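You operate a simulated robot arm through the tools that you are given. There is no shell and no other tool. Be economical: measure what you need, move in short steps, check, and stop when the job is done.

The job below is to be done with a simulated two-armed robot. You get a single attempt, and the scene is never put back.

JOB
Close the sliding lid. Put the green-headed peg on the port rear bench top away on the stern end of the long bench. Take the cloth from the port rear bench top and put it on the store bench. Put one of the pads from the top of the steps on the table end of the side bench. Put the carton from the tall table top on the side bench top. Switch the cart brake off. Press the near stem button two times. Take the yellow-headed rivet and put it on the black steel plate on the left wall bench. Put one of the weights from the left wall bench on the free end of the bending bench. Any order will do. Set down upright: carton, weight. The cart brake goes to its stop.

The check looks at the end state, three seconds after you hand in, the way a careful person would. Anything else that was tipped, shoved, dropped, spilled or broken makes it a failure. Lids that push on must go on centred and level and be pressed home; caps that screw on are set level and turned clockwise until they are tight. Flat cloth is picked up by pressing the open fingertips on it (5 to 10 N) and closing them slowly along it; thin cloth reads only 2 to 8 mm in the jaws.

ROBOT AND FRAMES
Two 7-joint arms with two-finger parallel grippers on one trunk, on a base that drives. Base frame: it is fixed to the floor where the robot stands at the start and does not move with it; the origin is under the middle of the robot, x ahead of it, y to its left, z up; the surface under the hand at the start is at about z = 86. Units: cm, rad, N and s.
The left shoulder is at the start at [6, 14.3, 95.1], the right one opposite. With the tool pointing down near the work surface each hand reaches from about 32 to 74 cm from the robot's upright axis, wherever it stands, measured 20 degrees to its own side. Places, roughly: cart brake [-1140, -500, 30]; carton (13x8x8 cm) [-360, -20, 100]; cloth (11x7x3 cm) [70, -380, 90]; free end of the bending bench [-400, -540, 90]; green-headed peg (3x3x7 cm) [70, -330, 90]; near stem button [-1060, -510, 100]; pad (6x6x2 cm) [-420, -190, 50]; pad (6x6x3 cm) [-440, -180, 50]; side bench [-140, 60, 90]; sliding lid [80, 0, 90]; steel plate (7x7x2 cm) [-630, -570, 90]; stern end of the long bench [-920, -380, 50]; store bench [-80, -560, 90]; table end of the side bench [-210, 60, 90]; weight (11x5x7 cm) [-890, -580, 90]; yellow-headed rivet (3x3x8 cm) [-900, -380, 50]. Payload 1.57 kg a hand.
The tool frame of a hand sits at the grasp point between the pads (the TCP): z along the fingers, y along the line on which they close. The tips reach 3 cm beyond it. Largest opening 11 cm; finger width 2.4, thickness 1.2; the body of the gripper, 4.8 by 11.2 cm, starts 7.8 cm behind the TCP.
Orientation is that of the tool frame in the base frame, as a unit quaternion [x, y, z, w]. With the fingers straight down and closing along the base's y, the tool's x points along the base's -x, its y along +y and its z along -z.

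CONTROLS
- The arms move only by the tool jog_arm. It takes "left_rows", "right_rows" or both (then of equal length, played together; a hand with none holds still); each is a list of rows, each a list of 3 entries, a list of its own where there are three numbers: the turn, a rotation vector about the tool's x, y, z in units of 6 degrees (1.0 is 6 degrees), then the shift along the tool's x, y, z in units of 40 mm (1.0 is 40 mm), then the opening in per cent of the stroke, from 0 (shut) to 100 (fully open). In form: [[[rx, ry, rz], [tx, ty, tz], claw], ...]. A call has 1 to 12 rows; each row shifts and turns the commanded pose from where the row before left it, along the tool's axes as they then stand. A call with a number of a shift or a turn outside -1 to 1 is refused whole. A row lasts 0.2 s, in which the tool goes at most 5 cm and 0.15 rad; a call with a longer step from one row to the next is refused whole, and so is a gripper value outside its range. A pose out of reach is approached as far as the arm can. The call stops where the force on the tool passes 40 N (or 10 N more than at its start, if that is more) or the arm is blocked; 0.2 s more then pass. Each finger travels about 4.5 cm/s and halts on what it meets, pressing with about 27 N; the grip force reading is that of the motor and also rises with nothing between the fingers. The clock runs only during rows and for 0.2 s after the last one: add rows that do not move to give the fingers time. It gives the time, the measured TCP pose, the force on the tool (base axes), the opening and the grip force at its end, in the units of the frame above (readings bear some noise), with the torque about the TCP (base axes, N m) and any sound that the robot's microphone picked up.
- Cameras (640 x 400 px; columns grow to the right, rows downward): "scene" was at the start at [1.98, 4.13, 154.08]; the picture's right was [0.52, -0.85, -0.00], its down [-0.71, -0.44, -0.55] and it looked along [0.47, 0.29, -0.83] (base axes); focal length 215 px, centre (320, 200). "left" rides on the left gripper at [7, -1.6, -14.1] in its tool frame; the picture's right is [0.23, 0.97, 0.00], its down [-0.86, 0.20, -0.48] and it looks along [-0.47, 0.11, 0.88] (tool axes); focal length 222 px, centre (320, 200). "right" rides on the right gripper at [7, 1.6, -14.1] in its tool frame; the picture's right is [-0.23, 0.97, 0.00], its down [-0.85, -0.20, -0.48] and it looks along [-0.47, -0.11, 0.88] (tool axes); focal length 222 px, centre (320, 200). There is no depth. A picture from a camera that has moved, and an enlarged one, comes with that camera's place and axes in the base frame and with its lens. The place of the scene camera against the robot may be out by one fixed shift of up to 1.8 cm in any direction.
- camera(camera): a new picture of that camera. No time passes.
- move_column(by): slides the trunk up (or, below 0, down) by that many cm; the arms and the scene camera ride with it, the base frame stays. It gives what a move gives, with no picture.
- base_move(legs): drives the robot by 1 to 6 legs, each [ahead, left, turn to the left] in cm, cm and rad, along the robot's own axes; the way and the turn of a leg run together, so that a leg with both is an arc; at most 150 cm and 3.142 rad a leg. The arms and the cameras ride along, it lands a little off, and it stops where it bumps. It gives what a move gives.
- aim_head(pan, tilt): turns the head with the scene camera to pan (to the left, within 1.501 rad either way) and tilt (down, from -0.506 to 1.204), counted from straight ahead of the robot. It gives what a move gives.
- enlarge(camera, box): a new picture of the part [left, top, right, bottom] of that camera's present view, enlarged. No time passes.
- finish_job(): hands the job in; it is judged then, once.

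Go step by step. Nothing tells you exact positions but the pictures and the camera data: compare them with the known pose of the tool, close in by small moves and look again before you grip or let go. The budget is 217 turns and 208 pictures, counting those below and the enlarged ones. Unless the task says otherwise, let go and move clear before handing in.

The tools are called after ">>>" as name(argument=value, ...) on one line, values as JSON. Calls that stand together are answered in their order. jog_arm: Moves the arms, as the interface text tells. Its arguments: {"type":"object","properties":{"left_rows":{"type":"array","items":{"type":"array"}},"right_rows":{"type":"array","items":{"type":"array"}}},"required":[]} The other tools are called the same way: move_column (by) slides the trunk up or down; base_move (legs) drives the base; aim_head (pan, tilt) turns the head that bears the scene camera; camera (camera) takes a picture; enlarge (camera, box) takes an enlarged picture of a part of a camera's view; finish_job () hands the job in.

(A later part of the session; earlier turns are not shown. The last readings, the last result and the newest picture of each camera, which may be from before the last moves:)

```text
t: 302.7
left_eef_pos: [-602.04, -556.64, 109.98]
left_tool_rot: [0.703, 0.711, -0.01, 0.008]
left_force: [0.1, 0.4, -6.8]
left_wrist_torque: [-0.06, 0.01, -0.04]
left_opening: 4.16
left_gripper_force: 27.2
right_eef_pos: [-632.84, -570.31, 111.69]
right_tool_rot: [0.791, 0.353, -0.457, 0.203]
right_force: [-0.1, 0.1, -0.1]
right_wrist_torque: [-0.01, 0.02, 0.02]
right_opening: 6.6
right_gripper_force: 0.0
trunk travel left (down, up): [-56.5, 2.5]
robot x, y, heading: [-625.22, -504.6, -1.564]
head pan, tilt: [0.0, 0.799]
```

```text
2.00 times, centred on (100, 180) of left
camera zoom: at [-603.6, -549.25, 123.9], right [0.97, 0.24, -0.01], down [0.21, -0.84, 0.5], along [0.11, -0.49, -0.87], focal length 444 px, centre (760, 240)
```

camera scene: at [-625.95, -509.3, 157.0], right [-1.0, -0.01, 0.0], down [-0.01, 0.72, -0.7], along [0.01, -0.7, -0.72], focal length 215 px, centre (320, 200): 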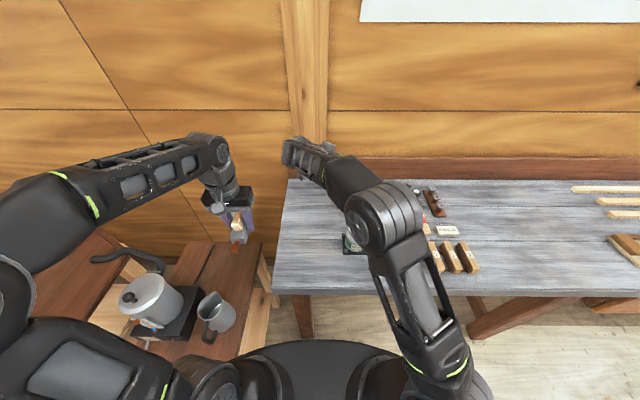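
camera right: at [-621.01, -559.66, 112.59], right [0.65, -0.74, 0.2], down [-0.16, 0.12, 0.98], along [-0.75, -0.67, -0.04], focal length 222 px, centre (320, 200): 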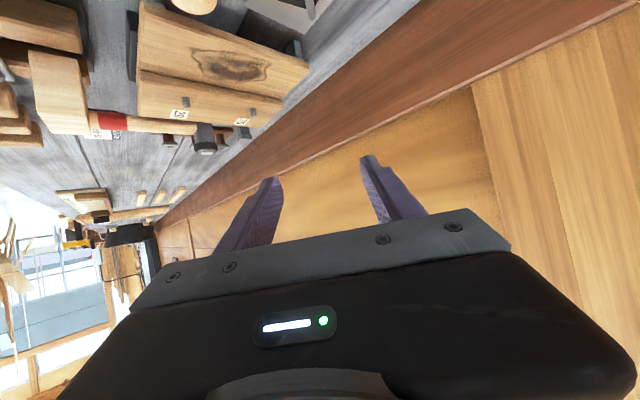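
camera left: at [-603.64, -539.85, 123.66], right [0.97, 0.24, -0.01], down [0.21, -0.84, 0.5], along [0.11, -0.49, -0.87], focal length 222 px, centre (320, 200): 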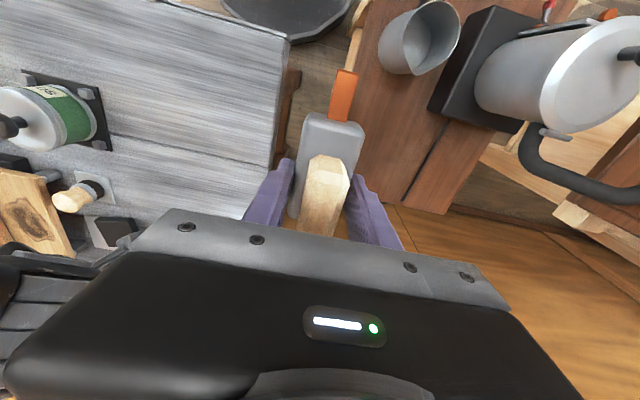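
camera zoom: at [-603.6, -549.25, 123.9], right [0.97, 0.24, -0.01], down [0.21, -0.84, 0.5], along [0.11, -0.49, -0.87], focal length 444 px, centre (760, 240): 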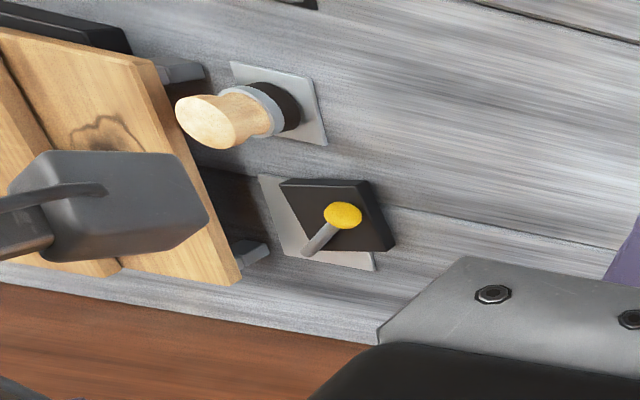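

>>> jog_arm(right_rows=[[[0, 1, 0], [0, 0, 0], 60], [[0, 1, 0], [0, 0, 0], 60], [[0, 1, 0], [0, 0, 0], 60], [[0, 1, 0], [0, 0, 0], 60], [[0, 1, 0], [0, 0, 0], 60], [[0, 1, 0], [0, 0, 0], 60], [[0, 1, 0], [0, 0, 0], 60], [[0, 1, 0], [0, 0, 0], 60], [[0, 1, 0], [0, 0, 0], 60], [[0, 1, 0], [0, 0, 0], 60]])

>>> camera(camera="right")

```text
t: 304.9
left_eef_pos: [-602.03, -556.62, 109.88]
left_tool_rot: [0.703, 0.711, -0.01, 0.009]
left_force: [-0.5, 0.8, -7.0]
left_wrist_torque: [-0.06, 0.01, -0.04]
left_opening: 4.19
left_gripper_force: 27.4
right_eef_pos: [-632.59, -567.62, 113.03]
right_tool_rot: [0.908, 0.404, -0.097, 0.05]
right_force: [0.6, -0.2, -0.2]
right_wrist_torque: [-0.01, 0.04, 0.02]
right_opening: 6.59
right_gripper_force: 0.0
right hand out of reach, approached as far as the arm can: row 8, 9, 10
trunk travel left (down, up): [-56.5, 2.5]
robot x, y, heading: [-624.92, -504.91, -1.564]
head pan, tilt: [0.0, 0.799]
```

```text
60 pictures are left
camera right: at [-624.78, -561.21, 125.19], right [0.58, -0.82, 0.06], down [-0.64, -0.41, 0.65], along [-0.5, -0.41, -0.76], focal length 222 px, centre (320, 200)
```

right: 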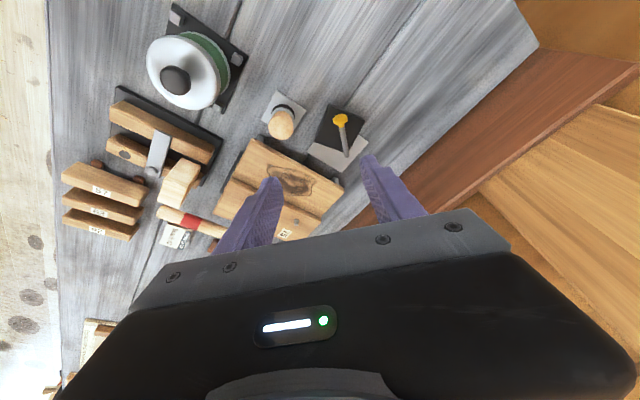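

>>> enlarge(camera="right", box=[290, 85, 390, 185])

```text
4.00 times, centred on (340, 135) of right
camera zoom: at [-624.78, -561.21, 125.19], right [0.58, -0.82, 0.06], down [-0.64, -0.41, 0.65], along [-0.5, -0.41, -0.76], focal length 888 px, centre (240, 460)
```

zoom: 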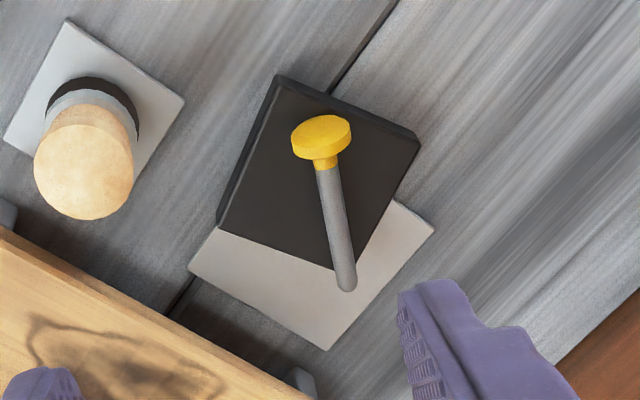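

>>> jog_arm(right_rows=[[[0, 0, 0], [0.9, 0, 0], 60], [[0, 1, 0], [0.9, 0, 0], 60], [[0, 1, -1], [0.4, 0, 0], 60], [[0, 0, -1], [0, -0.5, 0], 60], [[0, 0, -1], [0, -0.5, 0], 60], [[0, 0, -1], [0, -0.5, 0], 60], [[0, 0, -1], [0, -0.5, 0], 60], [[0, 0, -1], [0, -0.5, 0], 60], [[0, 0, -1], [0, -0.5, 0], 60], [[0, 0, -0.5], [0.5, 0, 0], 60]], left_rows=[[[0, 0, 0], [0.5, 0, 0], 0], [[0, 0, 0], [0.6, 0, 0], 0], [[0, 0, 0], [0.6, 0, 0], 0], [[0, 0, 0], [0.6, 0, 0], 0], [[0, 0, 0], [0, 0, 0], 0], [[0, 0, 0], [0, 0, 0], 0], [[0, 0, 0], [0, 0, 0], 0], [[0, 0, 0], [0, 0, 0], 0], [[0, 0, 0], [0, 0, 0], 0], [[0, 0, 0], [0, 0, 0], 0]])

>>> base_move(legs=[[-45, 0, 0], [0, 135, 0]])

>>> aim_head(pan=0.7, tilt=0.6)

>>> camera(camera="scene")

```text
t: 307.1
left_eef_pos: [-602.05, -547.54, 109.67]
left_tool_rot: [0.703, 0.711, -0.01, 0.009]
left_force: [-0.9, 0.7, -6.0]
left_wrist_torque: [-0.1, -0.01, -0.01]
left_opening: 4.18
left_gripper_force: 27.2
right_eef_pos: [-638.28, -555.02, 111.44]
right_tool_rot: [0.712, 0.701, -0.038, 0.008]
right_force: [-1.0, 0.3, -0.5]
right_wrist_torque: [-0.05, -0.01, -0.01]
right_opening: 6.6
right_gripper_force: 0.0
right hand out of reach, approached as far as the arm can: row 3
trunk travel left (down, up): [-56.5, 2.5]
robot x, y, heading: [-624.77, -504.39, -1.565]
head pan, tilt: [0.0, 0.799]
```

```text
t: 316.1
left_eef_pos: [-467.52, -499.96, 109.61]
left_tool_rot: [0.699, 0.715, -0.01, 0.008]
left_force: [0.0, 0.3, -7.2]
left_wrist_torque: [-0.07, 0.04, -0.02]
left_opening: 4.18
left_gripper_force: 26.9
right_eef_pos: [-503.48, -507.97, 111.3]
right_tool_rot: [0.709, 0.704, -0.039, 0.008]
right_force: [-0.5, -0.2, -0.2]
right_wrist_torque: [-0.01, 0.0, 0.03]
right_opening: 6.59
right_gripper_force: 0.0
trunk travel left (down, up): [-56.5, 2.5]
robot x, y, heading: [-490.88, -458.05, -1.55]
head pan, tilt: [0.0, 0.799]
```

```text
t: 317.2
left_eef_pos: [-467.5, -499.87, 109.57]
left_tool_rot: [0.699, 0.715, -0.009, 0.007]
left_force: [0.3, -0.2, -8.4]
left_wrist_torque: [-0.06, -0.01, 0.01]
left_opening: 4.15
left_gripper_force: 26.9
right_eef_pos: [-503.56, -508.01, 111.32]
right_tool_rot: [0.709, 0.704, -0.038, 0.009]
right_force: [-0.6, 0.1, 0.4]
right_wrist_torque: [-0.03, 0.01, -0.02]
right_opening: 6.59
right_gripper_force: 0.2
trunk travel left (down, up): [-56.5, 2.5]
robot x, y, heading: [-491.18, -457.27, -1.549]
head pan, tilt: [0.7, 0.6]
```

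```text
58 pictures are left
camera scene: at [-486.27, -460.49, 158.69], right [-0.75, -0.66, 0.0], down [-0.37, 0.43, -0.82], along [0.54, -0.62, -0.57], focal length 215 px, centre (320, 200)
```

scene: 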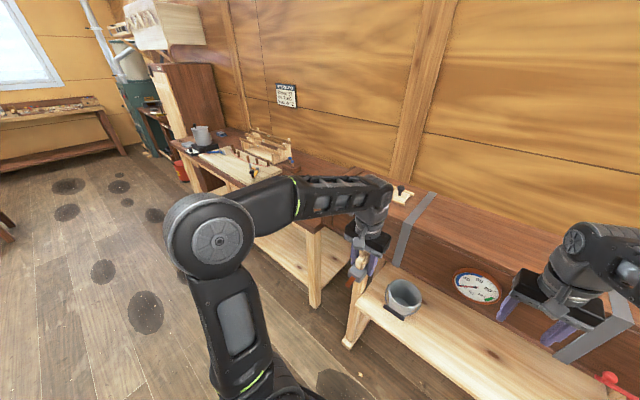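

>>> base_move(legs=[[0, 78, -0.02]])

>>> aim_head(pan=0, tilt=0.75)

>>> camera(camera="scene")

```text
t: 321.4
left_eef_pos: [-390.06, -499.36, 109.7]
left_tool_rot: [0.706, 0.708, -0.012, 0.007]
left_force: [1.0, -0.1, -8.0]
left_wrist_torque: [-0.05, 0.02, -0.02]
left_opening: 4.18
left_gripper_force: 26.7
right_eef_pos: [-426.27, -506.82, 111.4]
right_tool_rot: [0.714, 0.699, -0.039, 0.008]
right_force: [0.5, 0.6, 0.5]
right_wrist_torque: [-0.05, 0.02, 0.0]
right_opening: 6.6
right_gripper_force: 0.0
trunk travel left (down, up): [-56.5, 2.5]
robot x, y, heading: [-413.05, -456.12, -1.567]
head pan, tilt: [0.7, 0.6]
```

```text
t: 322.5
left_eef_pos: [-390.21, -499.51, 109.7]
left_tool_rot: [0.706, 0.708, -0.009, 0.008]
left_force: [0.2, -0.4, -7.1]
left_wrist_torque: [-0.04, -0.01, 0.0]
left_opening: 4.18
left_gripper_force: 27.3
right_eef_pos: [-426.24, -506.96, 111.33]
right_tool_rot: [0.714, 0.699, -0.038, 0.009]
right_force: [0.7, 0.1, -1.4]
right_wrist_torque: [-0.03, 0.0, 0.02]
right_opening: 6.62
right_gripper_force: 0.1
trunk travel left (down, up): [-56.5, 2.5]
robot x, y, heading: [-413.15, -456.35, -1.568]
head pan, tilt: [0.0, 0.75]
```

```text
57 pictures are left
camera scene: at [-413.86, -461.22, 157.4], right [-1.0, 0.0, 0.0], down [0.0, 0.68, -0.73], along [0.0, -0.73, -0.68], focal length 215 px, centre (320, 200)
```

scene: 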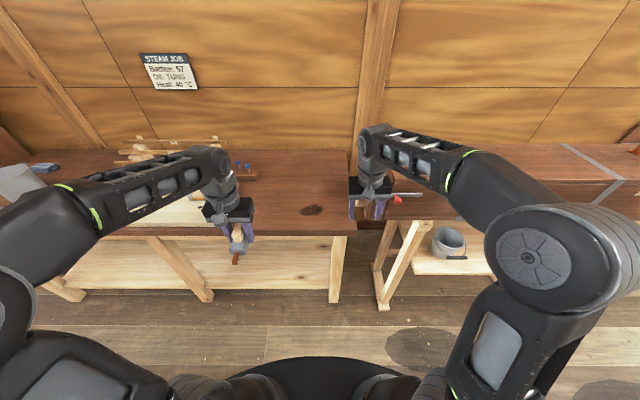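

>>> jog_arm(right_rows=[[[0, 0, 0], [0.7, 0.3, -0.4], 60], [[0, 0, 0], [0.7, 0.3, -0.4], 60], [[0, 0, 0], [0.7, 0, -0.4], 60], [[0, 0, 0], [0.7, 0, 0], 60]])

>>> base_move(legs=[[24, 8, 0]])

>>> camera(camera="left")

>>> camera(camera="scene")

```text
t: 323.5
left_eef_pos: [-390.13, -499.43, 109.56]
left_tool_rot: [0.706, 0.708, -0.009, 0.008]
left_force: [-0.2, 0.1, -6.9]
left_wrist_torque: [-0.07, -0.02, 0.0]
left_opening: 4.18
left_gripper_force: 27.4
right_eef_pos: [-423.52, -495.37, 115.25]
right_tool_rot: [0.715, 0.698, -0.04, 0.008]
right_force: [0.1, 0.2, -0.4]
right_wrist_torque: [-0.02, 0.04, -0.01]
right_opening: 6.59
right_gripper_force: 0.1
trunk travel left (down, up): [-56.5, 2.5]
robot x, y, heading: [-412.87, -456.18, -1.567]
head pan, tilt: [0.0, 0.75]
```

```text
t: 325.3
left_eef_pos: [-382.09, -523.36, 109.66]
left_tool_rot: [0.706, 0.708, -0.01, 0.007]
left_force: [0.2, -0.2, -7.3]
left_wrist_torque: [-0.09, 0.03, 0.01]
left_opening: 4.17
left_gripper_force: 27.3
right_eef_pos: [-415.35, -519.25, 115.09]
right_tool_rot: [0.715, 0.698, -0.039, 0.008]
right_force: [0.0, -0.9, 0.0]
right_wrist_torque: [0.03, -0.02, -0.01]
right_opening: 6.62
right_gripper_force: 0.1
trunk travel left (down, up): [-56.5, 2.5]
robot x, y, heading: [-404.86, -479.98, -1.571]
head pan, tilt: [0.0, 0.75]
```

```text
56 pictures are left
camera left: at [-383.62, -515.95, 123.6], right [0.97, 0.23, -0.01], down [0.2, -0.84, 0.5], along [0.11, -0.49, -0.87], focal length 222 px, centre (320, 200)
```

left: 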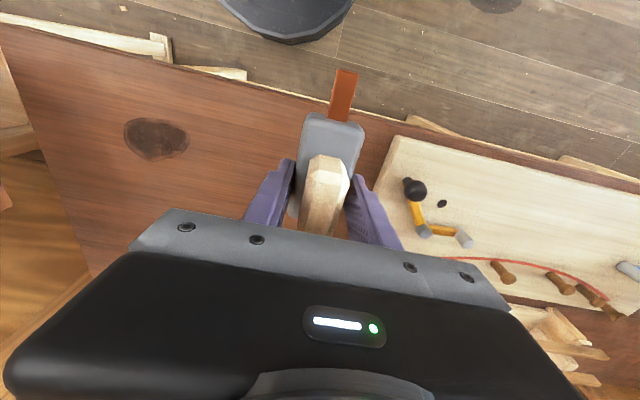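

```text
55 pictures are left
camera scene: at [-405.79, -485.05, 157.4], right [-1.0, 0.0, 0.0], down [0.0, 0.68, -0.73], along [0.0, -0.73, -0.68], focal length 215 px, centre (320, 200)
```

scene: 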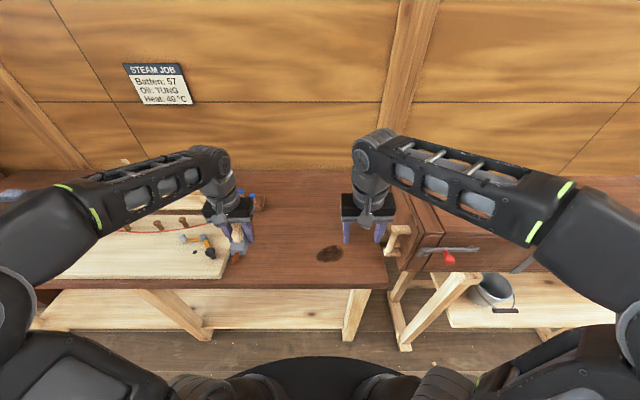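

>>> jog_arm(left_rows=[[[0, 0, 0], [-0.8, -0.4, 0], 0], [[0, 0, 0], [-0.8, -0.8, 0], 0], [[0, 0, 0], [-0.8, -0.8, 0], 0], [[0, 0, 0], [-0.8, -0.8, 0], 0], [[0, 0, 0], [-0.8, -0.8, 0.3], 0], [[0, 0, 0], [-0.15, -0.4, 0.8], 0], [[0, 0, 0], [0, 0, 0.8], 0]], right_rows=[[[0, 0, 0], [0.5, -0.7, 0], 60], [[0, 0, 0], [0.5, -0.7, 0], 60], [[0, 0, 0], [0.3, -0.3, 0], 60], [[0, 0, 0], [0, 0, 0], 60], [[0, 0, 0], [0, 0, 0], 60], [[0, 0, 0], [0, 0, 0], 60], [[0, 0, 0], [0, 0, 0], 60]])

>>> camera(camera="left")

>>> camera(camera="scene")

```text
t: 326.9
left_eef_pos: [-398.18, -540.05, 102.45]
left_tool_rot: [0.706, 0.708, -0.009, 0.007]
left_force: [0.7, -0.4, -7.6]
left_wrist_torque: [-0.06, 0.01, 0.04]
left_opening: 4.17
left_gripper_force: 27.3
right_eef_pos: [-422.2, -513.75, 115.2]
right_tool_rot: [0.715, 0.698, -0.038, 0.008]
right_force: [0.3, -0.2, 0.1]
right_wrist_torque: [-0.01, -0.02, 0.04]
right_opening: 6.62
right_gripper_force: 0.1
trunk travel left (down, up): [-56.5, 2.5]
robot x, y, heading: [-404.71, -480.16, -1.568]
head pan, tilt: [0.0, 0.75]
```

```text
54 pictures are left
camera left: at [-399.72, -532.73, 116.39], right [0.97, 0.23, -0.01], down [0.2, -0.84, 0.5], along [0.11, -0.49, -0.87], focal length 222 px, centre (320, 200)
```

left: 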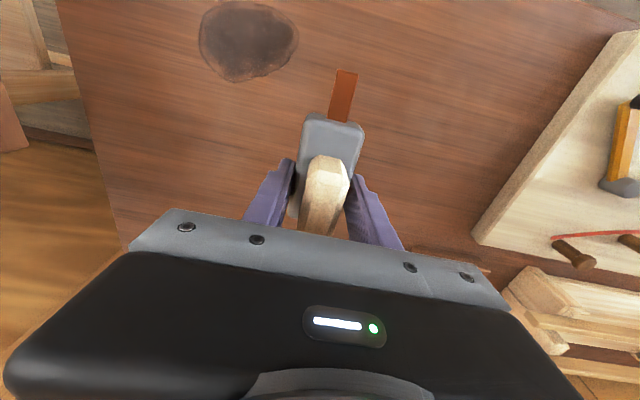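

```text
53 pictures are left
camera scene: at [-405.86, -484.99, 157.4], right [-1.0, 0.0, 0.0], down [0.0, 0.68, -0.73], along [0.0, -0.73, -0.68], focal length 215 px, centre (320, 200)
```

scene: 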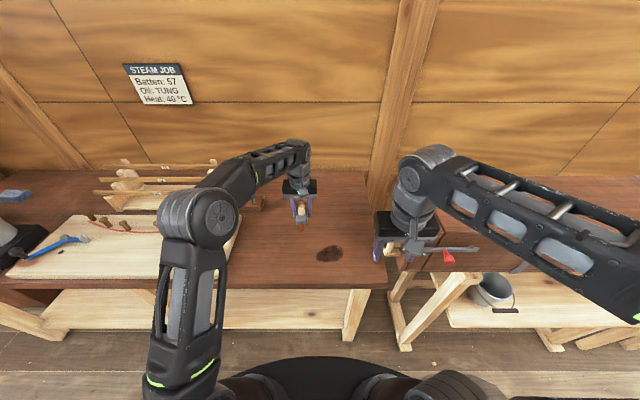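

>>> jog_arm(left_rows=[[[0, 0, 0], [0, 0, 0.7], 0], [[0, 0, 0], [0, 0, 0.7], 0], [[0, 0, 0], [0, 0, 0.4], 0], [[0, 0, 0], [0, 0, 0.15], 0], [[0, 0, 0], [0, 0, 0.15], 0]])

>>> jog_arm(left_rows=[[[0, 0, 0], [0, 0, 0.08], 0], [[0, 0, 0], [0, 0, 0.08], 0], [[0, 0, 0], [0, 0, 0.08], 0]])

```text
t: 328.1
left_eef_pos: [-398.13, -540.05, 94.04]
left_tool_rot: [0.706, 0.708, -0.01, 0.008]
left_force: [0.4, -0.2, -6.3]
left_wrist_torque: [-0.06, -0.02, 0.04]
left_opening: 4.18
left_gripper_force: 27.4
right_eef_pos: [-422.13, -513.77, 115.16]
right_tool_rot: [0.715, 0.698, -0.038, 0.008]
right_force: [0.4, -0.7, 0.1]
right_wrist_torque: [0.0, -0.02, 0.01]
right_opening: 6.61
right_gripper_force: 0.0
trunk travel left (down, up): [-56.5, 2.5]
robot x, y, heading: [-404.51, -479.63, -1.567]
head pan, tilt: [0.0, 0.75]
```

```text
t: 328.9
left_eef_pos: [-398.21, -540.12, 93.13]
left_tool_rot: [0.706, 0.708, -0.008, 0.007]
left_force: [-0.7, 1.3, -7.0]
left_wrist_torque: [-0.07, 0.0, -0.01]
left_opening: 4.17
left_gripper_force: 27.5
right_eef_pos: [-422.13, -513.74, 115.13]
right_tool_rot: [0.715, 0.698, -0.039, 0.008]
right_force: [-0.1, -0.8, -0.8]
right_wrist_torque: [-0.01, 0.0, 0.0]
right_opening: 6.61
right_gripper_force: 0.0
trunk travel left (down, up): [-56.5, 2.5]
robot x, y, heading: [-404.64, -480.14, -1.568]
head pan, tilt: [0.0, 0.75]
```

>>> jog_arm(left_rows=[[[0, 0, 0], [0, 0, 0.1], 0], [[0, 0, 0], [0, 0, 0.1], 0], [[0, 0, 0], [0, 0, 0.1], 0], [[0, 0, 0], [0, 0, 0.1], 0]])

>>> enlarge(camera="scene", box=[250, 130, 370, 270])

```text
t: 329.9
left_eef_pos: [-398.18, -540.21, 91.41]
left_tool_rot: [0.706, 0.708, -0.008, 0.007]
left_force: [0.5, -0.2, -7.6]
left_wrist_torque: [-0.04, -0.02, 0.03]
left_opening: 4.2
left_gripper_force: 26.6
right_eef_pos: [-422.11, -513.85, 115.17]
right_tool_rot: [0.715, 0.698, -0.038, 0.008]
right_force: [0.3, -0.1, -0.1]
right_wrist_torque: [-0.02, 0.01, 0.0]
right_opening: 6.62
right_gripper_force: 0.0
trunk travel left (down, up): [-56.5, 2.5]
robot x, y, heading: [-404.81, -479.72, -1.569]
head pan, tilt: [0.0, 0.75]
```

```text
2.86 times, centred on (310, 200) of scene
camera zoom: at [-405.86, -484.94, 157.4], right [-1.0, 0.0, 0.0], down [0.0, 0.68, -0.73], along [0.0, -0.73, -0.68], focal length 615 px, centre (349, 200)
```

zoom: 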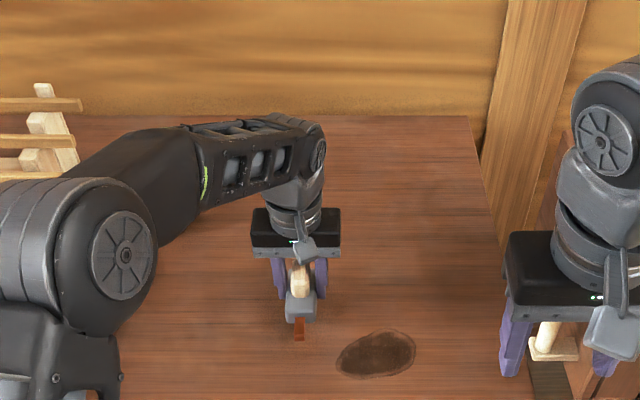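

>>> jog_arm(left_rows=[[[0, 0, 0], [0, 0, 0.1], 0], [[0, 0, 0], [0, 0, 0.1], 0], [[0, 0, 0], [0, 0, 0.08], 0], [[0, 0, 0], [0, 0, 0.06], 0]])

```text
t: 330.9
left_eef_pos: [-398.12, -540.32, 90.04]
left_tool_rot: [0.706, 0.708, -0.009, 0.007]
left_force: [0.6, 0.3, -6.7]
left_wrist_torque: [-0.04, -0.01, 0.02]
left_opening: 4.21
left_gripper_force: 27.2
right_eef_pos: [-422.1, -513.75, 115.14]
right_tool_rot: [0.715, 0.698, -0.039, 0.008]
right_force: [0.5, 0.1, 0.0]
right_wrist_torque: [0.02, 0.02, -0.03]
right_opening: 6.61
right_gripper_force: 0.0
trunk travel left (down, up): [-56.5, 2.5]
robot x, y, heading: [-404.74, -479.84, -1.562]
head pan, tilt: [0.0, 0.75]
```

>>> jog_arm(left_rows=[[[0, 0, 0], [0, 0, 0.08], 0], [[0, 0, 0], [0, 0, 0.08], 0], [[0, 0, 0], [0, 0, 0.06], 0], [[0, 0, 0], [0, 0, 0.06], 0]])

>>> camera(camera="left")

```text
t: 331.9
left_eef_pos: [-398.15, -540.33, 89.44]
left_tool_rot: [0.706, 0.708, -0.012, 0.01]
left_force: [2.2, -0.1, 19.4]
left_wrist_torque: [0.36, -0.35, -0.06]
left_opening: 4.21
left_gripper_force: 27.3
right_eef_pos: [-422.1, -513.64, 115.3]
right_tool_rot: [0.716, 0.697, -0.039, 0.008]
right_force: [-0.7, -0.1, -0.6]
right_wrist_torque: [0.01, 0.01, 0.01]
right_opening: 6.61
right_gripper_force: 0.1
trunk travel left (down, up): [-56.5, 2.5]
robot x, y, heading: [-405.02, -479.64, -1.571]
head pan, tilt: [0.0, 0.75]
```

```text
51 pictures are left
camera left: at [-399.65, -532.93, 103.37], right [0.97, 0.23, -0.01], down [0.2, -0.84, 0.5], along [0.11, -0.49, -0.86], focal length 222 px, centre (320, 200)
```

left: 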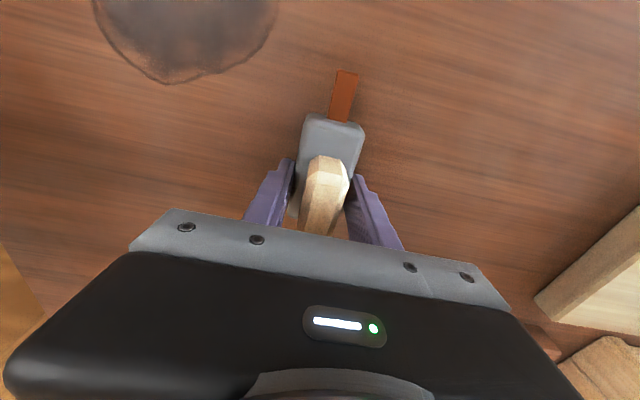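

Contact at 89.4. Release and lift.

>>> jog_arm(left_rows=[[[0, 0, 0], [0, 0, -0.06], 0], [[0, 0, 0], [0, 0, 0], 50], [[0, 0, 0], [0, 0, 0], 60], [[0, 0, 0], [0, 0, 0], 65], [[0, 0, 0], [0, 0, -0.6], 65], [[0, 0, 0], [0, 0, -0.9], 65], [[0, 0, 0], [0, 0, -1], 65], [[0, 0, 0], [0.5, 0, -0.8], 65], [[0, 0, 0], [0.9, 0.3, 0], 65], [[0, 0, 0], [0.9, 0.3, 0], 65], [[0, 0, 0], [0.9, 0.3, 0], 65]])

>>> enlarge(camera="scene", box=[250, 130, 370, 270])

```text
t: 334.3
left_eef_pos: [-394.67, -527.06, 102.23]
left_tool_rot: [0.706, 0.708, -0.009, 0.008]
left_force: [0.8, -0.6, 0.3]
left_wrist_torque: [-0.05, 0.03, 0.01]
left_opening: 7.17
left_gripper_force: 0.1
right_eef_pos: [-422.02, -513.7, 115.13]
right_tool_rot: [0.715, 0.698, -0.039, 0.009]
right_force: [0.2, -0.8, -0.2]
right_wrist_torque: [-0.02, 0.02, 0.0]
right_opening: 6.63
right_gripper_force: 0.1
trunk travel left (down, up): [-56.5, 2.5]
robot x, y, heading: [-404.95, -480.37, -1.567]
head pan, tilt: [0.0, 0.75]
```

```text
2.86 times, centred on (310, 200) of scene
camera zoom: at [-405.81, -484.75, 157.41], right [-1.0, 0.0, 0.0], down [0.0, 0.68, -0.73], along [0.0, -0.73, -0.68], focal length 615 px, centre (349, 200)
```

zoom: 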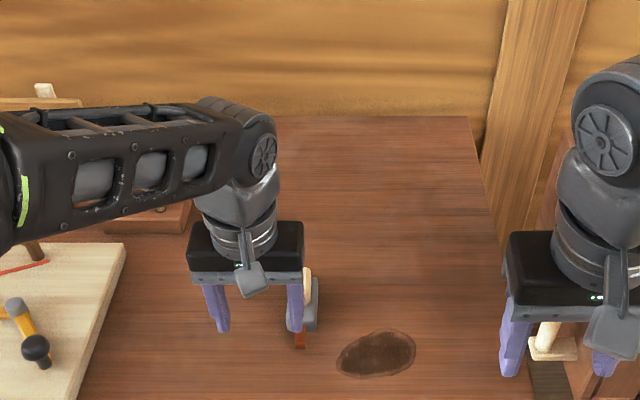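

>>> jog_arm(left_rows=[[[0, 0, 0], [0.5, 0.3, -0.8], 100], [[0, 0, 0], [0.5, 0.3, -0.8], 100], [[0, 0, 0], [0.5, 0.3, -0.2], 100]])

>>> base_move(legs=[[-25, 0, 0], [0, 110, 0], [0, 0, 3.1]])

>>> aim_head(pan=0.4, tilt=0.3)

>>> camera(camera="scene")

```text
t: 335.1
left_eef_pos: [-391.08, -520.99, 109.43]
left_tool_rot: [0.707, 0.707, -0.01, 0.008]
left_force: [0.7, 1.3, 0.7]
left_wrist_torque: [0.0, 0.0, -0.01]
left_opening: 11.0
left_gripper_force: 0.1
right_eef_pos: [-422.0, -513.63, 115.16]
right_tool_rot: [0.715, 0.698, -0.04, 0.008]
right_force: [0.2, -0.5, -0.2]
right_wrist_torque: [-0.02, 0.04, -0.02]
right_opening: 6.61
right_gripper_force: 0.1
trunk travel left (down, up): [-56.5, 2.5]
robot x, y, heading: [-405.09, -479.87, -1.567]
head pan, tilt: [0.0, 0.75]
```

```text
t: 349.4
left_eef_pos: [-307.41, -413.16, 109.38]
left_tool_rot: [-0.698, 0.716, 0.008, 0.009]
left_force: [-0.7, 1.1, -0.9]
left_wrist_torque: [0.0, 0.0, 0.0]
left_opening: 11.0
left_gripper_force: 0.0
right_eef_pos: [-276.65, -421.41, 115.21]
right_tool_rot: [-0.687, 0.725, 0.008, 0.038]
right_force: [-0.7, 0.1, -0.2]
right_wrist_torque: [0.0, -0.02, 0.01]
right_opening: 6.62
right_gripper_force: 0.0
trunk travel left (down, up): [-56.5, 2.5]
robot x, y, heading: [-294.87, -454.55, 1.541]
head pan, tilt: [0.0, 0.75]
```

```text
t: 350.4
left_eef_pos: [-307.4, -413.26, 109.26]
left_tool_rot: [-0.697, 0.717, 0.007, 0.009]
left_force: [-0.5, 0.4, -0.7]
left_wrist_torque: [-0.01, 0.01, 0.0]
left_opening: 10.99
left_gripper_force: 0.0
right_eef_pos: [-276.59, -421.4, 115.21]
right_tool_rot: [-0.687, 0.726, 0.008, 0.038]
right_force: [-0.1, -0.1, 0.3]
right_wrist_torque: [0.01, 0.0, -0.03]
right_opening: 6.6
right_gripper_force: 0.0
trunk travel left (down, up): [-56.5, 2.5]
robot x, y, heading: [-295.26, -454.31, 1.543]
head pan, tilt: [0.4, 0.3]
```

```text
49 pictures are left
camera scene: at [-299.33, -448.46, 161.43], right [0.93, 0.36, 0.0], down [0.11, -0.28, -0.95], along [-0.35, 0.89, -0.3], focal length 215 px, centre (320, 200)
```

scene: 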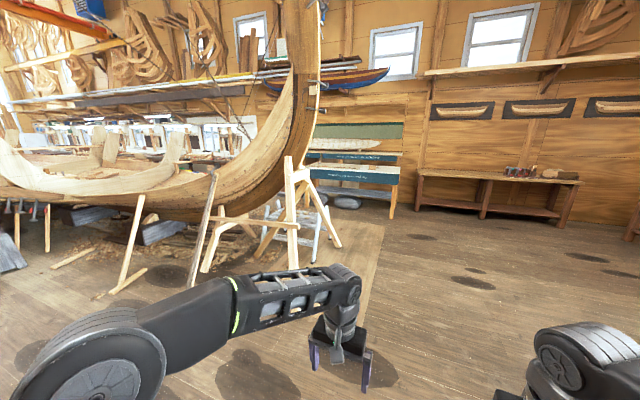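

>>> base_move(legs=[[150, 0, 0.03], [135, 0, 0]])

>>> aim_head(pan=1.45, tilt=0.45)

>>> camera(camera="scene")

```text
t: 364.2
left_eef_pos: [-306.34, -127.72, 109.23]
left_tool_rot: [0.709, -0.705, -0.009, -0.008]
left_force: [-0.4, -0.2, 0.1]
left_wrist_torque: [-0.01, 0.01, -0.02]
left_opening: 10.96
left_gripper_force: 0.1
right_eef_pos: [-275.24, -135.04, 115.22]
right_tool_rot: [-0.699, 0.714, 0.008, 0.038]
right_force: [0.4, -0.4, 0.2]
right_wrist_torque: [0.01, -0.01, -0.02]
right_opening: 6.61
right_gripper_force: 0.0
trunk travel left (down, up): [-56.5, 2.5]
robot x, y, heading: [-292.38, -168.52, 1.575]
head pan, tilt: [0.4, 0.3]
```

```text
t: 365.5
left_eef_pos: [-306.26, -127.77, 109.31]
left_tool_rot: [0.709, -0.705, -0.008, -0.009]
left_force: [0.5, -0.6, -0.8]
left_wrist_torque: [0.01, -0.02, 0.0]
left_opening: 11.0
left_gripper_force: 0.0
right_eef_pos: [-275.27, -134.97, 115.14]
right_tool_rot: [-0.699, 0.714, 0.009, 0.038]
right_force: [0.1, 0.3, 0.6]
right_wrist_torque: [0.0, 0.01, 0.01]
right_opening: 6.6
right_gripper_force: 0.0
trunk travel left (down, up): [-56.5, 2.5]
robot x, y, heading: [-292.38, -168.96, 1.581]
head pan, tilt: [1.45, 0.45]
```

```text
48 pictures are left
camera scene: at [-302.59, -170.19, 160.05], right [0.12, 0.99, 0.0], down [0.43, -0.05, -0.9], along [-0.89, 0.11, -0.44], focal length 215 px, centre (320, 200)
```

scene: 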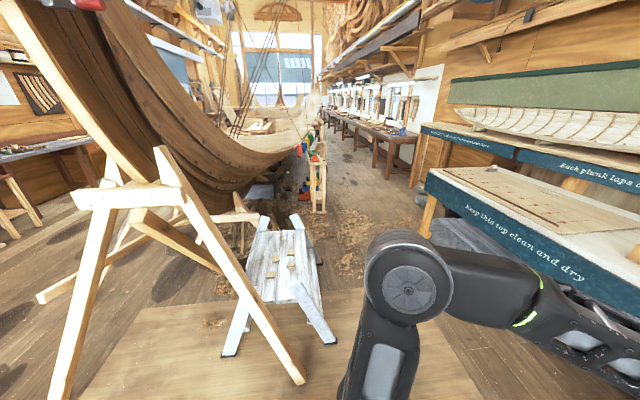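

>>> base_move(legs=[[0, 0, 1.56], [0, -47, 0], [60, 0, 0]])

>>> aim_head(pan=-0.9, tilt=0.5)

>>> camera(camera="scene")

```text
t: 375.1
left_eef_pos: [-393.92, -134.58, 109.23]
left_tool_rot: [1.0, -0.005, -0.012, -0.001]
left_force: [0.2, -0.5, 0.3]
left_wrist_torque: [0.0, 0.01, 0.02]
left_opening: 11.0
left_gripper_force: 0.0
right_eef_pos: [-386.17, -103.47, 115.26]
right_tool_rot: [0.999, -0.018, -0.033, -0.021]
right_force: [-0.3, 0.0, 0.3]
right_wrist_torque: [-0.03, -0.02, 0.0]
right_opening: 6.62
right_gripper_force: 0.1
trunk travel left (down, up): [-56.5, 2.5]
robot x, y, heading: [-352.71, -121.34, 3.132]
head pan, tilt: [1.45, 0.45]
```

```text
t: 377.3
left_eef_pos: [-393.86, -134.4, 109.32]
left_tool_rot: [1.0, -0.005, -0.012, -0.001]
left_force: [-0.6, -0.1, -0.4]
left_wrist_torque: [0.0, 0.0, -0.05]
left_opening: 11.02
left_gripper_force: 0.0
right_eef_pos: [-386.2, -103.58, 115.18]
right_tool_rot: [0.999, -0.019, -0.033, -0.021]
right_force: [-0.3, 0.7, 0.0]
right_wrist_torque: [-0.03, 0.02, 0.03]
right_opening: 6.58
right_gripper_force: 0.0
trunk travel left (down, up): [-56.5, 2.5]
robot x, y, heading: [-352.69, -120.95, 3.127]
head pan, tilt: [-0.901, 0.499]
```

```text
47 pictures are left
camera scene: at [-356.23, -113.59, 159.6], right [0.79, 0.61, 0.0], down [0.29, -0.38, -0.88], along [-0.54, 0.69, -0.48], focal length 215 px, centre (320, 200)
```

scene: 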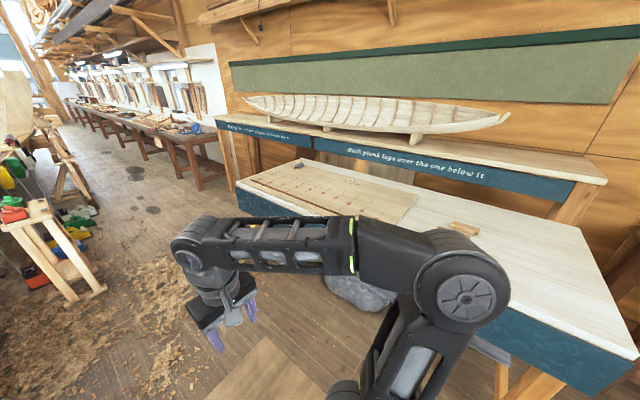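

>>> base_move(legs=[[52, 0, 0], [0, 0, 1.58]])

>>> aim_head(pan=0, tilt=0.9)

>>> camera(camera="scene")

```text
t: 379.7
left_eef_pos: [-427.42, -137.12, 109.18]
left_tool_rot: [0.999, 0.051, -0.013, -0.001]
left_force: [0.0, -1.2, -0.2]
left_wrist_torque: [0.0, -0.01, 0.0]
left_opening: 11.0
left_gripper_force: 0.1
right_eef_pos: [-423.21, -105.53, 115.2]
right_tool_rot: [0.999, 0.038, -0.034, -0.02]
right_force: [-1.0, -0.6, -0.2]
right_wrist_torque: [0.02, 0.0, 0.0]
right_opening: 6.59
right_gripper_force: 0.1
trunk travel left (down, up): [-56.5, 2.5]
robot x, y, heading: [-387.61, -119.17, -3.038]
head pan, tilt: [-0.901, 0.499]
stopped in leg 1: the robot was blocked; the commanded pose is now the measured one
```

```text
t: 380.9
left_eef_pos: [-427.38, -137.02, 109.37]
left_tool_rot: [0.999, 0.049, -0.013, -0.001]
left_force: [0.7, -0.2, -0.4]
left_wrist_torque: [-0.02, 0.02, -0.01]
left_opening: 10.99
left_gripper_force: 0.0
right_eef_pos: [-423.08, -105.42, 115.2]
right_tool_rot: [0.999, 0.037, -0.035, -0.019]
right_force: [-0.7, -0.4, 1.0]
right_wrist_torque: [0.01, 0.01, 0.01]
right_opening: 6.59
right_gripper_force: 0.1
trunk travel left (down, up): [-56.5, 2.5]
robot x, y, heading: [-387.78, -119.06, -3.037]
head pan, tilt: [0.0, 0.901]
```

```text
46 pictures are left
camera scene: at [-393.4, -119.31, 156.22], right [-0.1, 0.99, 0.0], down [0.78, 0.08, -0.62], along [-0.62, -0.06, -0.78], focal length 215 px, centre (320, 200)
```

scene: 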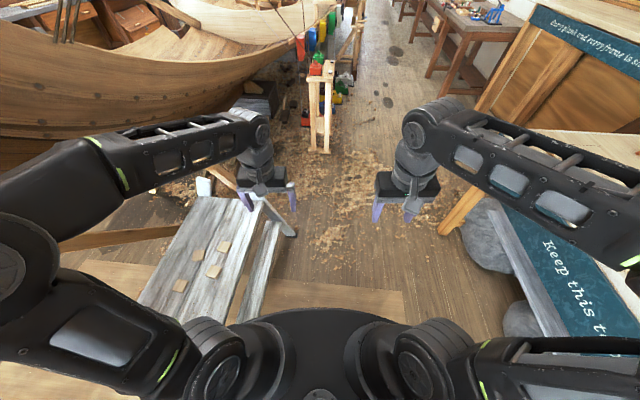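

>>> base_move(legs=[[-4, -14, 0], [0, 0, 0.7], [10, 0, 0]])

>>> move_column(by=-35)

>>> aim_head(pan=0.3, tilt=0.8)

>>> camera(camera="scene")

```text
t: 384.9
left_eef_pos: [-410.93, -151.28, 109.3]
left_tool_rot: [0.92, 0.392, -0.012, 0.003]
left_force: [-0.3, 0.7, -0.8]
left_wrist_torque: [0.02, -0.04, 0.03]
left_opening: 11.0
left_gripper_force: 0.1
right_eef_pos: [-427.96, -124.51, 115.07]
right_tool_rot: [0.925, 0.379, -0.038, -0.006]
right_force: [-0.8, -0.2, 0.5]
right_wrist_torque: [0.01, -0.01, 0.01]
right_opening: 6.6
right_gripper_force: 0.0
trunk travel left (down, up): [-56.5, 2.5]
robot x, y, heading: [-391.98, -111.79, -2.332]
head pan, tilt: [0.0, 0.901]
```

```text
t: 388.3
left_eef_pos: [-410.74, -151.07, 74.35]
left_tool_rot: [0.92, 0.392, -0.012, 0.004]
left_force: [-0.2, -0.3, 0.8]
left_wrist_torque: [0.01, -0.01, 0.02]
left_opening: 10.98
left_gripper_force: 0.0
right_eef_pos: [-427.87, -124.58, 80.31]
right_tool_rot: [0.925, 0.379, -0.04, -0.006]
right_force: [-0.5, -0.3, 0.2]
right_wrist_torque: [0.0, -0.01, -0.01]
right_opening: 6.6
right_gripper_force: 0.1
trunk travel left (down, up): [-21.5, 37.5]
robot x, y, heading: [-392.0, -112.17, -2.334]
head pan, tilt: [0.0, 0.901]
```

```text
t: 389.1
left_eef_pos: [-410.78, -151.2, 74.28]
left_tool_rot: [0.92, 0.392, -0.013, 0.004]
left_force: [-0.1, -0.4, 0.2]
left_wrist_torque: [-0.01, 0.02, 0.02]
left_opening: 11.01
left_gripper_force: 0.1
right_eef_pos: [-427.89, -124.47, 80.24]
right_tool_rot: [0.924, 0.379, -0.04, -0.006]
right_force: [0.7, 0.1, 0.0]
right_wrist_torque: [-0.01, -0.02, -0.07]
right_opening: 6.6
right_gripper_force: 0.1
trunk travel left (down, up): [-21.5, 37.5]
robot x, y, heading: [-392.12, -112.41, -2.336]
head pan, tilt: [0.3, 0.799]
```

```text
45 pictures are left
camera scene: at [-394.69, -116.8, 122.0], right [-0.89, 0.45, 0.0], down [0.32, 0.64, -0.7], along [-0.31, -0.62, -0.72], focal length 215 px, centre (320, 200)
```

scene: 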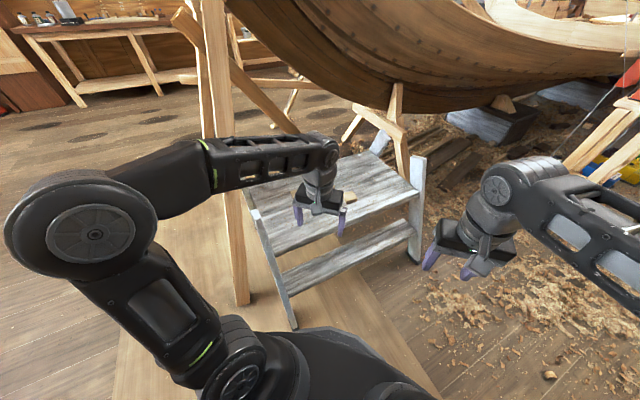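

>>> jog_arm(left_rows=[[[0, 0, 0], [-0.9, 0.14, 0], 70], [[0, 0, 0], [-0.9, 0.14, 0], 70], [[0, 0, 0], [-0.9, 0.14, 0], 70], [[0, 0, 0], [-0.9, 0.14, 0], 70], [[0, 0, 0], [-0.9, 0.14, 0.3], 70], [[0, 0, 0], [-0.9, 0.14, 0.4], 70], [[0, 0, 0], [0, 0, 0.4], 70]])

>>> camera(camera="left")

```text
t: 390.7
left_eef_pos: [-423.42, -169.13, 70.46]
left_tool_rot: [0.92, 0.392, -0.011, 0.003]
left_force: [0.5, -0.3, 0.2]
left_wrist_torque: [-0.03, -0.03, 0.01]
left_opening: 7.69
left_gripper_force: 0.1
right_eef_pos: [-427.95, -124.54, 80.26]
right_tool_rot: [0.924, 0.38, -0.039, -0.007]
right_force: [-0.7, -0.3, -0.5]
right_wrist_torque: [-0.01, -0.03, -0.02]
right_opening: 6.62
right_gripper_force: 0.1
trunk travel left (down, up): [-21.5, 37.5]
robot x, y, heading: [-391.91, -112.1, -2.336]
head pan, tilt: [0.3, 0.799]
```

```text
44 pictures are left
camera left: at [-419.37, -162.77, 84.4], right [0.86, -0.51, -0.01], down [-0.44, -0.75, 0.5], along [-0.26, -0.42, -0.87], focal length 222 px, centre (320, 200)
```

left: 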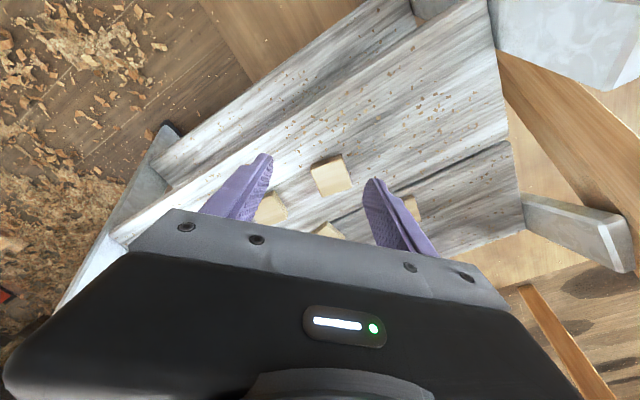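

>>> jog_arm(left_rows=[[[0, 0, 0], [-0.7, 0.33, 0], 75], [[0, 0, 0], [-0.67, 0.33, 0], 75], [[0, 0, -1], [0, 0, 0.3], 75], [[0, 0, -1], [0, 0, 0.4], 75], [[0, 0, -1], [0, 0, 0.4], 75], [[0, 0, -1], [0, 0, 0.4], 75], [[0, 0, -1], [0, 0, 0.3], 75], [[0, 0, -0.3], [0, 0, 0], 75], [[0, 0, 0], [0, 0, 0], 75]])

>>> camera(camera="left")

```text
t: 392.7
left_eef_pos: [-424.19, -171.31, 63.29]
left_tool_rot: [0.777, 0.629, -0.013, 0.0]
left_force: [-0.2, -0.2, 0.5]
left_wrist_torque: [0.02, 0.02, 0.0]
left_opening: 8.24
left_gripper_force: 0.0
left hand out of reach, approached as far as the arm can: row 1, 2
right_eef_pos: [-427.83, -124.49, 80.26]
right_tool_rot: [0.924, 0.379, -0.039, -0.007]
right_force: [0.3, -0.8, 0.0]
right_wrist_torque: [0.0, 0.03, -0.03]
right_opening: 6.62
right_gripper_force: 0.0
trunk travel left (down, up): [-21.5, 37.5]
robot x, y, heading: [-392.12, -112.62, -2.332]
head pan, tilt: [0.3, 0.799]
```

```text
43 pictures are left
camera left: at [-423.95, -163.81, 77.36], right [1.0, 0.02, -0.02], down [0.03, -0.87, 0.49], along [-0.01, -0.49, -0.87], focal length 222 px, centre (320, 200)
```

left: 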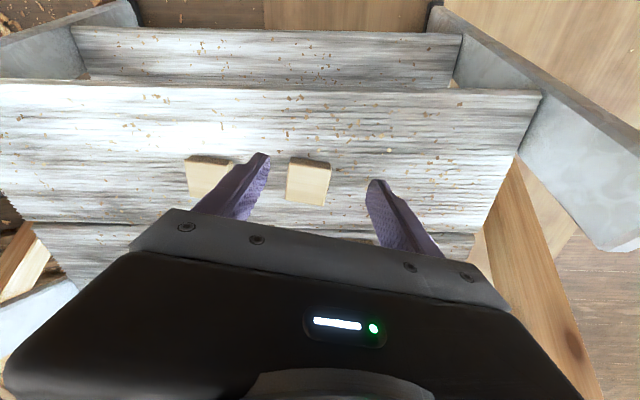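

>>> base_move(legs=[[5, 0, 0]])

>>> jog_arm(left_rows=[[[0, 0, 0], [-0.4, 0.4, 0.4], 75], [[0, 0, 0], [-0.2, 0.05, 0.4], 75], [[0, 0, 0], [0, 0, 0.5], 75], [[0, 0, 0], [0, 0, 0], 75]])

>>> camera(camera="left")

```text
t: 393.6
left_eef_pos: [-427.68, -174.89, 63.27]
left_tool_rot: [0.777, 0.63, -0.012, 0.0]
left_force: [-0.1, 0.5, 0.2]
left_wrist_torque: [-0.01, -0.03, -0.02]
left_opening: 8.27
left_gripper_force: 0.0
right_eef_pos: [-431.31, -128.07, 80.23]
right_tool_rot: [0.924, 0.38, -0.039, -0.006]
right_force: [-1.0, 0.2, -0.5]
right_wrist_torque: [0.01, -0.01, -0.02]
right_opening: 6.59
right_gripper_force: 0.0
trunk travel left (down, up): [-21.5, 37.5]
robot x, y, heading: [-395.83, -115.94, -2.338]
head pan, tilt: [0.3, 0.799]
```

```text
t: 394.6
left_eef_pos: [-426.4, -177.63, 58.12]
left_tool_rot: [0.778, 0.629, -0.013, 0.0]
left_force: [-0.2, 0.4, 0.6]
left_wrist_torque: [-0.01, 0.02, -0.03]
left_opening: 8.27
left_gripper_force: 0.0
right_eef_pos: [-431.29, -128.09, 80.29]
right_tool_rot: [0.924, 0.38, -0.039, -0.006]
right_force: [-0.8, 0.1, -0.8]
right_wrist_torque: [0.01, 0.02, -0.02]
right_opening: 6.59
right_gripper_force: 0.0
trunk travel left (down, up): [-21.5, 37.5]
robot x, y, heading: [-395.98, -115.62, -2.338]
head pan, tilt: [0.3, 0.799]
```

```text
42 pictures are left
camera left: at [-426.19, -170.19, 72.17], right [1.0, 0.02, -0.02], down [0.03, -0.87, 0.49], along [-0.01, -0.49, -0.87], focal length 222 px, centre (320, 200)
```

left: 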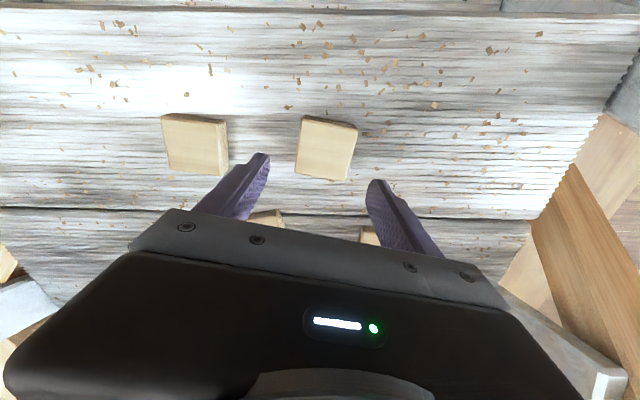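

>>> jog_arm(left_rows=[[[0, 0, 0], [0.14, 0.07, 0.5], 75], [[0, 0, 0], [0, 0, 0.6], 75], [[0, 0, 0], [0, 0, 0.6], 75], [[0, 0, 0], [0, 0, 0.4], 75], [[0, 0, 0], [0, 0, 0.08], 75], [[0, 0, 0], [0, 0, 0.05], 75]])

>>> camera(camera="left")

```text
t: 395.9
left_eef_pos: [-426.39, -177.19, 50.14]
left_tool_rot: [0.776, 0.63, -0.016, 0.0]
left_force: [5.6, 7.3, 20.9]
left_wrist_torque: [0.25, -1.21, 0.39]
left_opening: 8.54
left_gripper_force: 1.7
right_eef_pos: [-431.3, -127.97, 80.27]
right_tool_rot: [0.924, 0.381, -0.04, -0.006]
right_force: [-0.3, 0.8, -0.3]
right_wrist_torque: [-0.02, -0.01, -0.04]
right_opening: 6.6
right_gripper_force: 0.1
trunk travel left (down, up): [-21.5, 37.5]
robot x, y, heading: [-395.81, -115.68, -2.331]
head pan, tilt: [0.3, 0.799]
stopped in row 6 (left hand): the force on the tool passed its limit at 43 N (the readings are from after the stop); the commanded pose is now the measured one
```

```text
41 pictures are left
camera left: at [-426.05, -169.74, 64.13], right [1.0, 0.02, -0.02], down [0.03, -0.87, 0.5], along [-0.01, -0.5, -0.87], focal length 222 px, centre (320, 200)
```

left: 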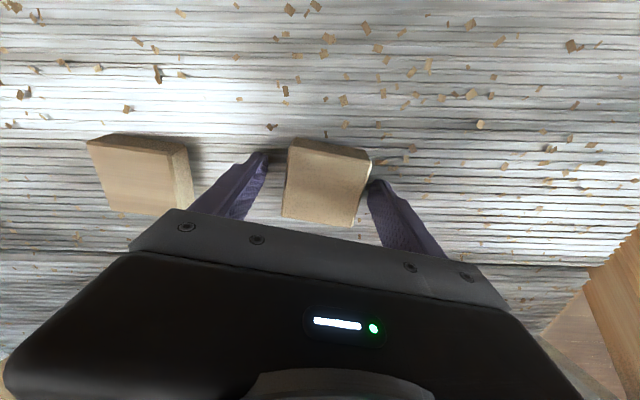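

>>> jog_arm(left_rows=[[[0, 0, 0], [0, 0, -0.25], 78], [[0, 0, 0], [0, 0.17, 0], 80], [[0, 0, 0], [0, 0, 0.2], 80], [[0, 0, 0], [0, 0, 0.08], 80], [[0, 0, 0], [0, 0, 0.06], 80]])

>>> camera(camera="left")

```text
t: 397.1
left_eef_pos: [-425.83, -177.27, 50.08]
left_tool_rot: [0.777, 0.629, -0.016, 0.001]
left_force: [5.8, 7.8, 20.1]
left_wrist_torque: [0.23, -1.26, 0.55]
left_opening: 9.12
left_gripper_force: 1.2
right_eef_pos: [-431.27, -128.02, 80.33]
right_tool_rot: [0.924, 0.38, -0.04, -0.005]
right_force: [0.2, 0.3, -0.2]
right_wrist_torque: [0.0, -0.01, -0.03]
right_opening: 6.61
right_gripper_force: 0.0
trunk travel left (down, up): [-21.5, 37.5]
robot x, y, heading: [-395.53, -116.04, -2.341]
head pan, tilt: [0.3, 0.799]
stopped in row 5 (left hand): the force on the tool passed its limit at 43 N (the readings are from after the stop); the commanded pose is now the measured one
```

```text
40 pictures are left
camera left: at [-425.43, -169.94, 64.14], right [1.0, 0.02, -0.03], down [0.03, -0.87, 0.5], along [-0.01, -0.5, -0.87], focal length 222 px, centre (320, 200)
```

left: 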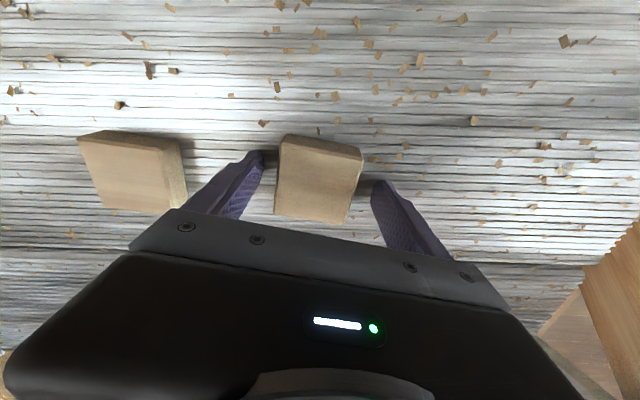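

>>> jog_arm(left_rows=[[[0, 0, 0], [0, 0, -0.08], 80], [[0, 0, 0], [0, 0, 0], 60], [[0, 0, 0], [0, 0, 0], 40], [[0, 0, 0], [0, 0, 0], 20], [[0, 0, 0], [0, 0, 0], 0], [[0, 0, 0], [0, 0, 0], 0], [[0, 0, 0], [0, 0, 0], 0]])

>>> jog_arm(left_rows=[[[0, 0, 0], [0, 0, -0.3], 0], [[0, 0, 0], [0, 0, -0.5], 0], [[0, 0, 0], [0, 0, -0.6], 0], [[0, 0, 0], [0, 0, -0.6], 0]])

>>> camera(camera="left")

```text
t: 398.7
left_eef_pos: [-425.92, -177.59, 50.15]
left_tool_rot: [0.777, 0.629, -0.016, 0.0]
left_force: [-0.8, 0.5, 0.8]
left_wrist_torque: [-0.06, -0.03, -0.03]
left_opening: 5.75
left_gripper_force: 26.8
right_eef_pos: [-431.37, -128.04, 80.3]
right_tool_rot: [0.924, 0.381, -0.039, -0.006]
right_force: [-0.4, 0.0, -0.3]
right_wrist_torque: [0.02, -0.01, 0.02]
right_opening: 6.61
right_gripper_force: 0.0
trunk travel left (down, up): [-21.5, 37.5]
robot x, y, heading: [-395.7, -115.71, -2.333]
head pan, tilt: [0.3, 0.799]
```

```text
t: 399.7
left_eef_pos: [-425.57, -177.51, 58.26]
left_tool_rot: [0.777, 0.629, -0.017, 0.001]
left_force: [0.5, -0.5, -0.9]
left_wrist_torque: [0.01, -0.01, 0.0]
left_opening: 5.71
left_gripper_force: 27.0
right_eef_pos: [-431.28, -128.02, 80.25]
right_tool_rot: [0.924, 0.38, -0.04, -0.006]
right_force: [0.1, 0.5, 1.0]
right_wrist_torque: [-0.01, -0.02, 0.01]
right_opening: 6.59
right_gripper_force: 0.0
trunk travel left (down, up): [-21.5, 37.5]
robot x, y, heading: [-395.34, -115.89, -2.334]
head pan, tilt: [0.3, 0.799]
```

```text
39 pictures are left
camera left: at [-425.24, -169.94, 72.17], right [1.0, 0.02, -0.03], down [0.03, -0.87, 0.5], along [-0.01, -0.5, -0.87], focal length 222 px, centre (320, 200)
```

left: 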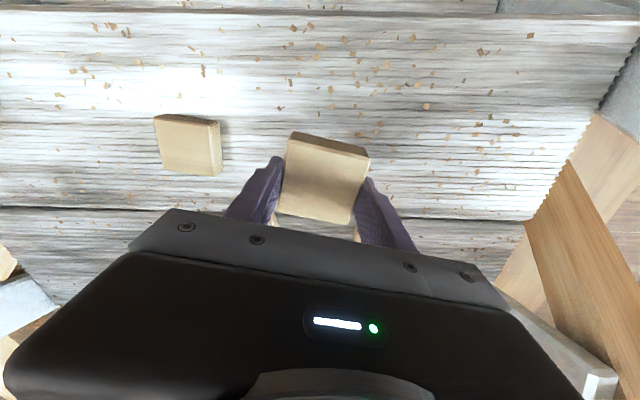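

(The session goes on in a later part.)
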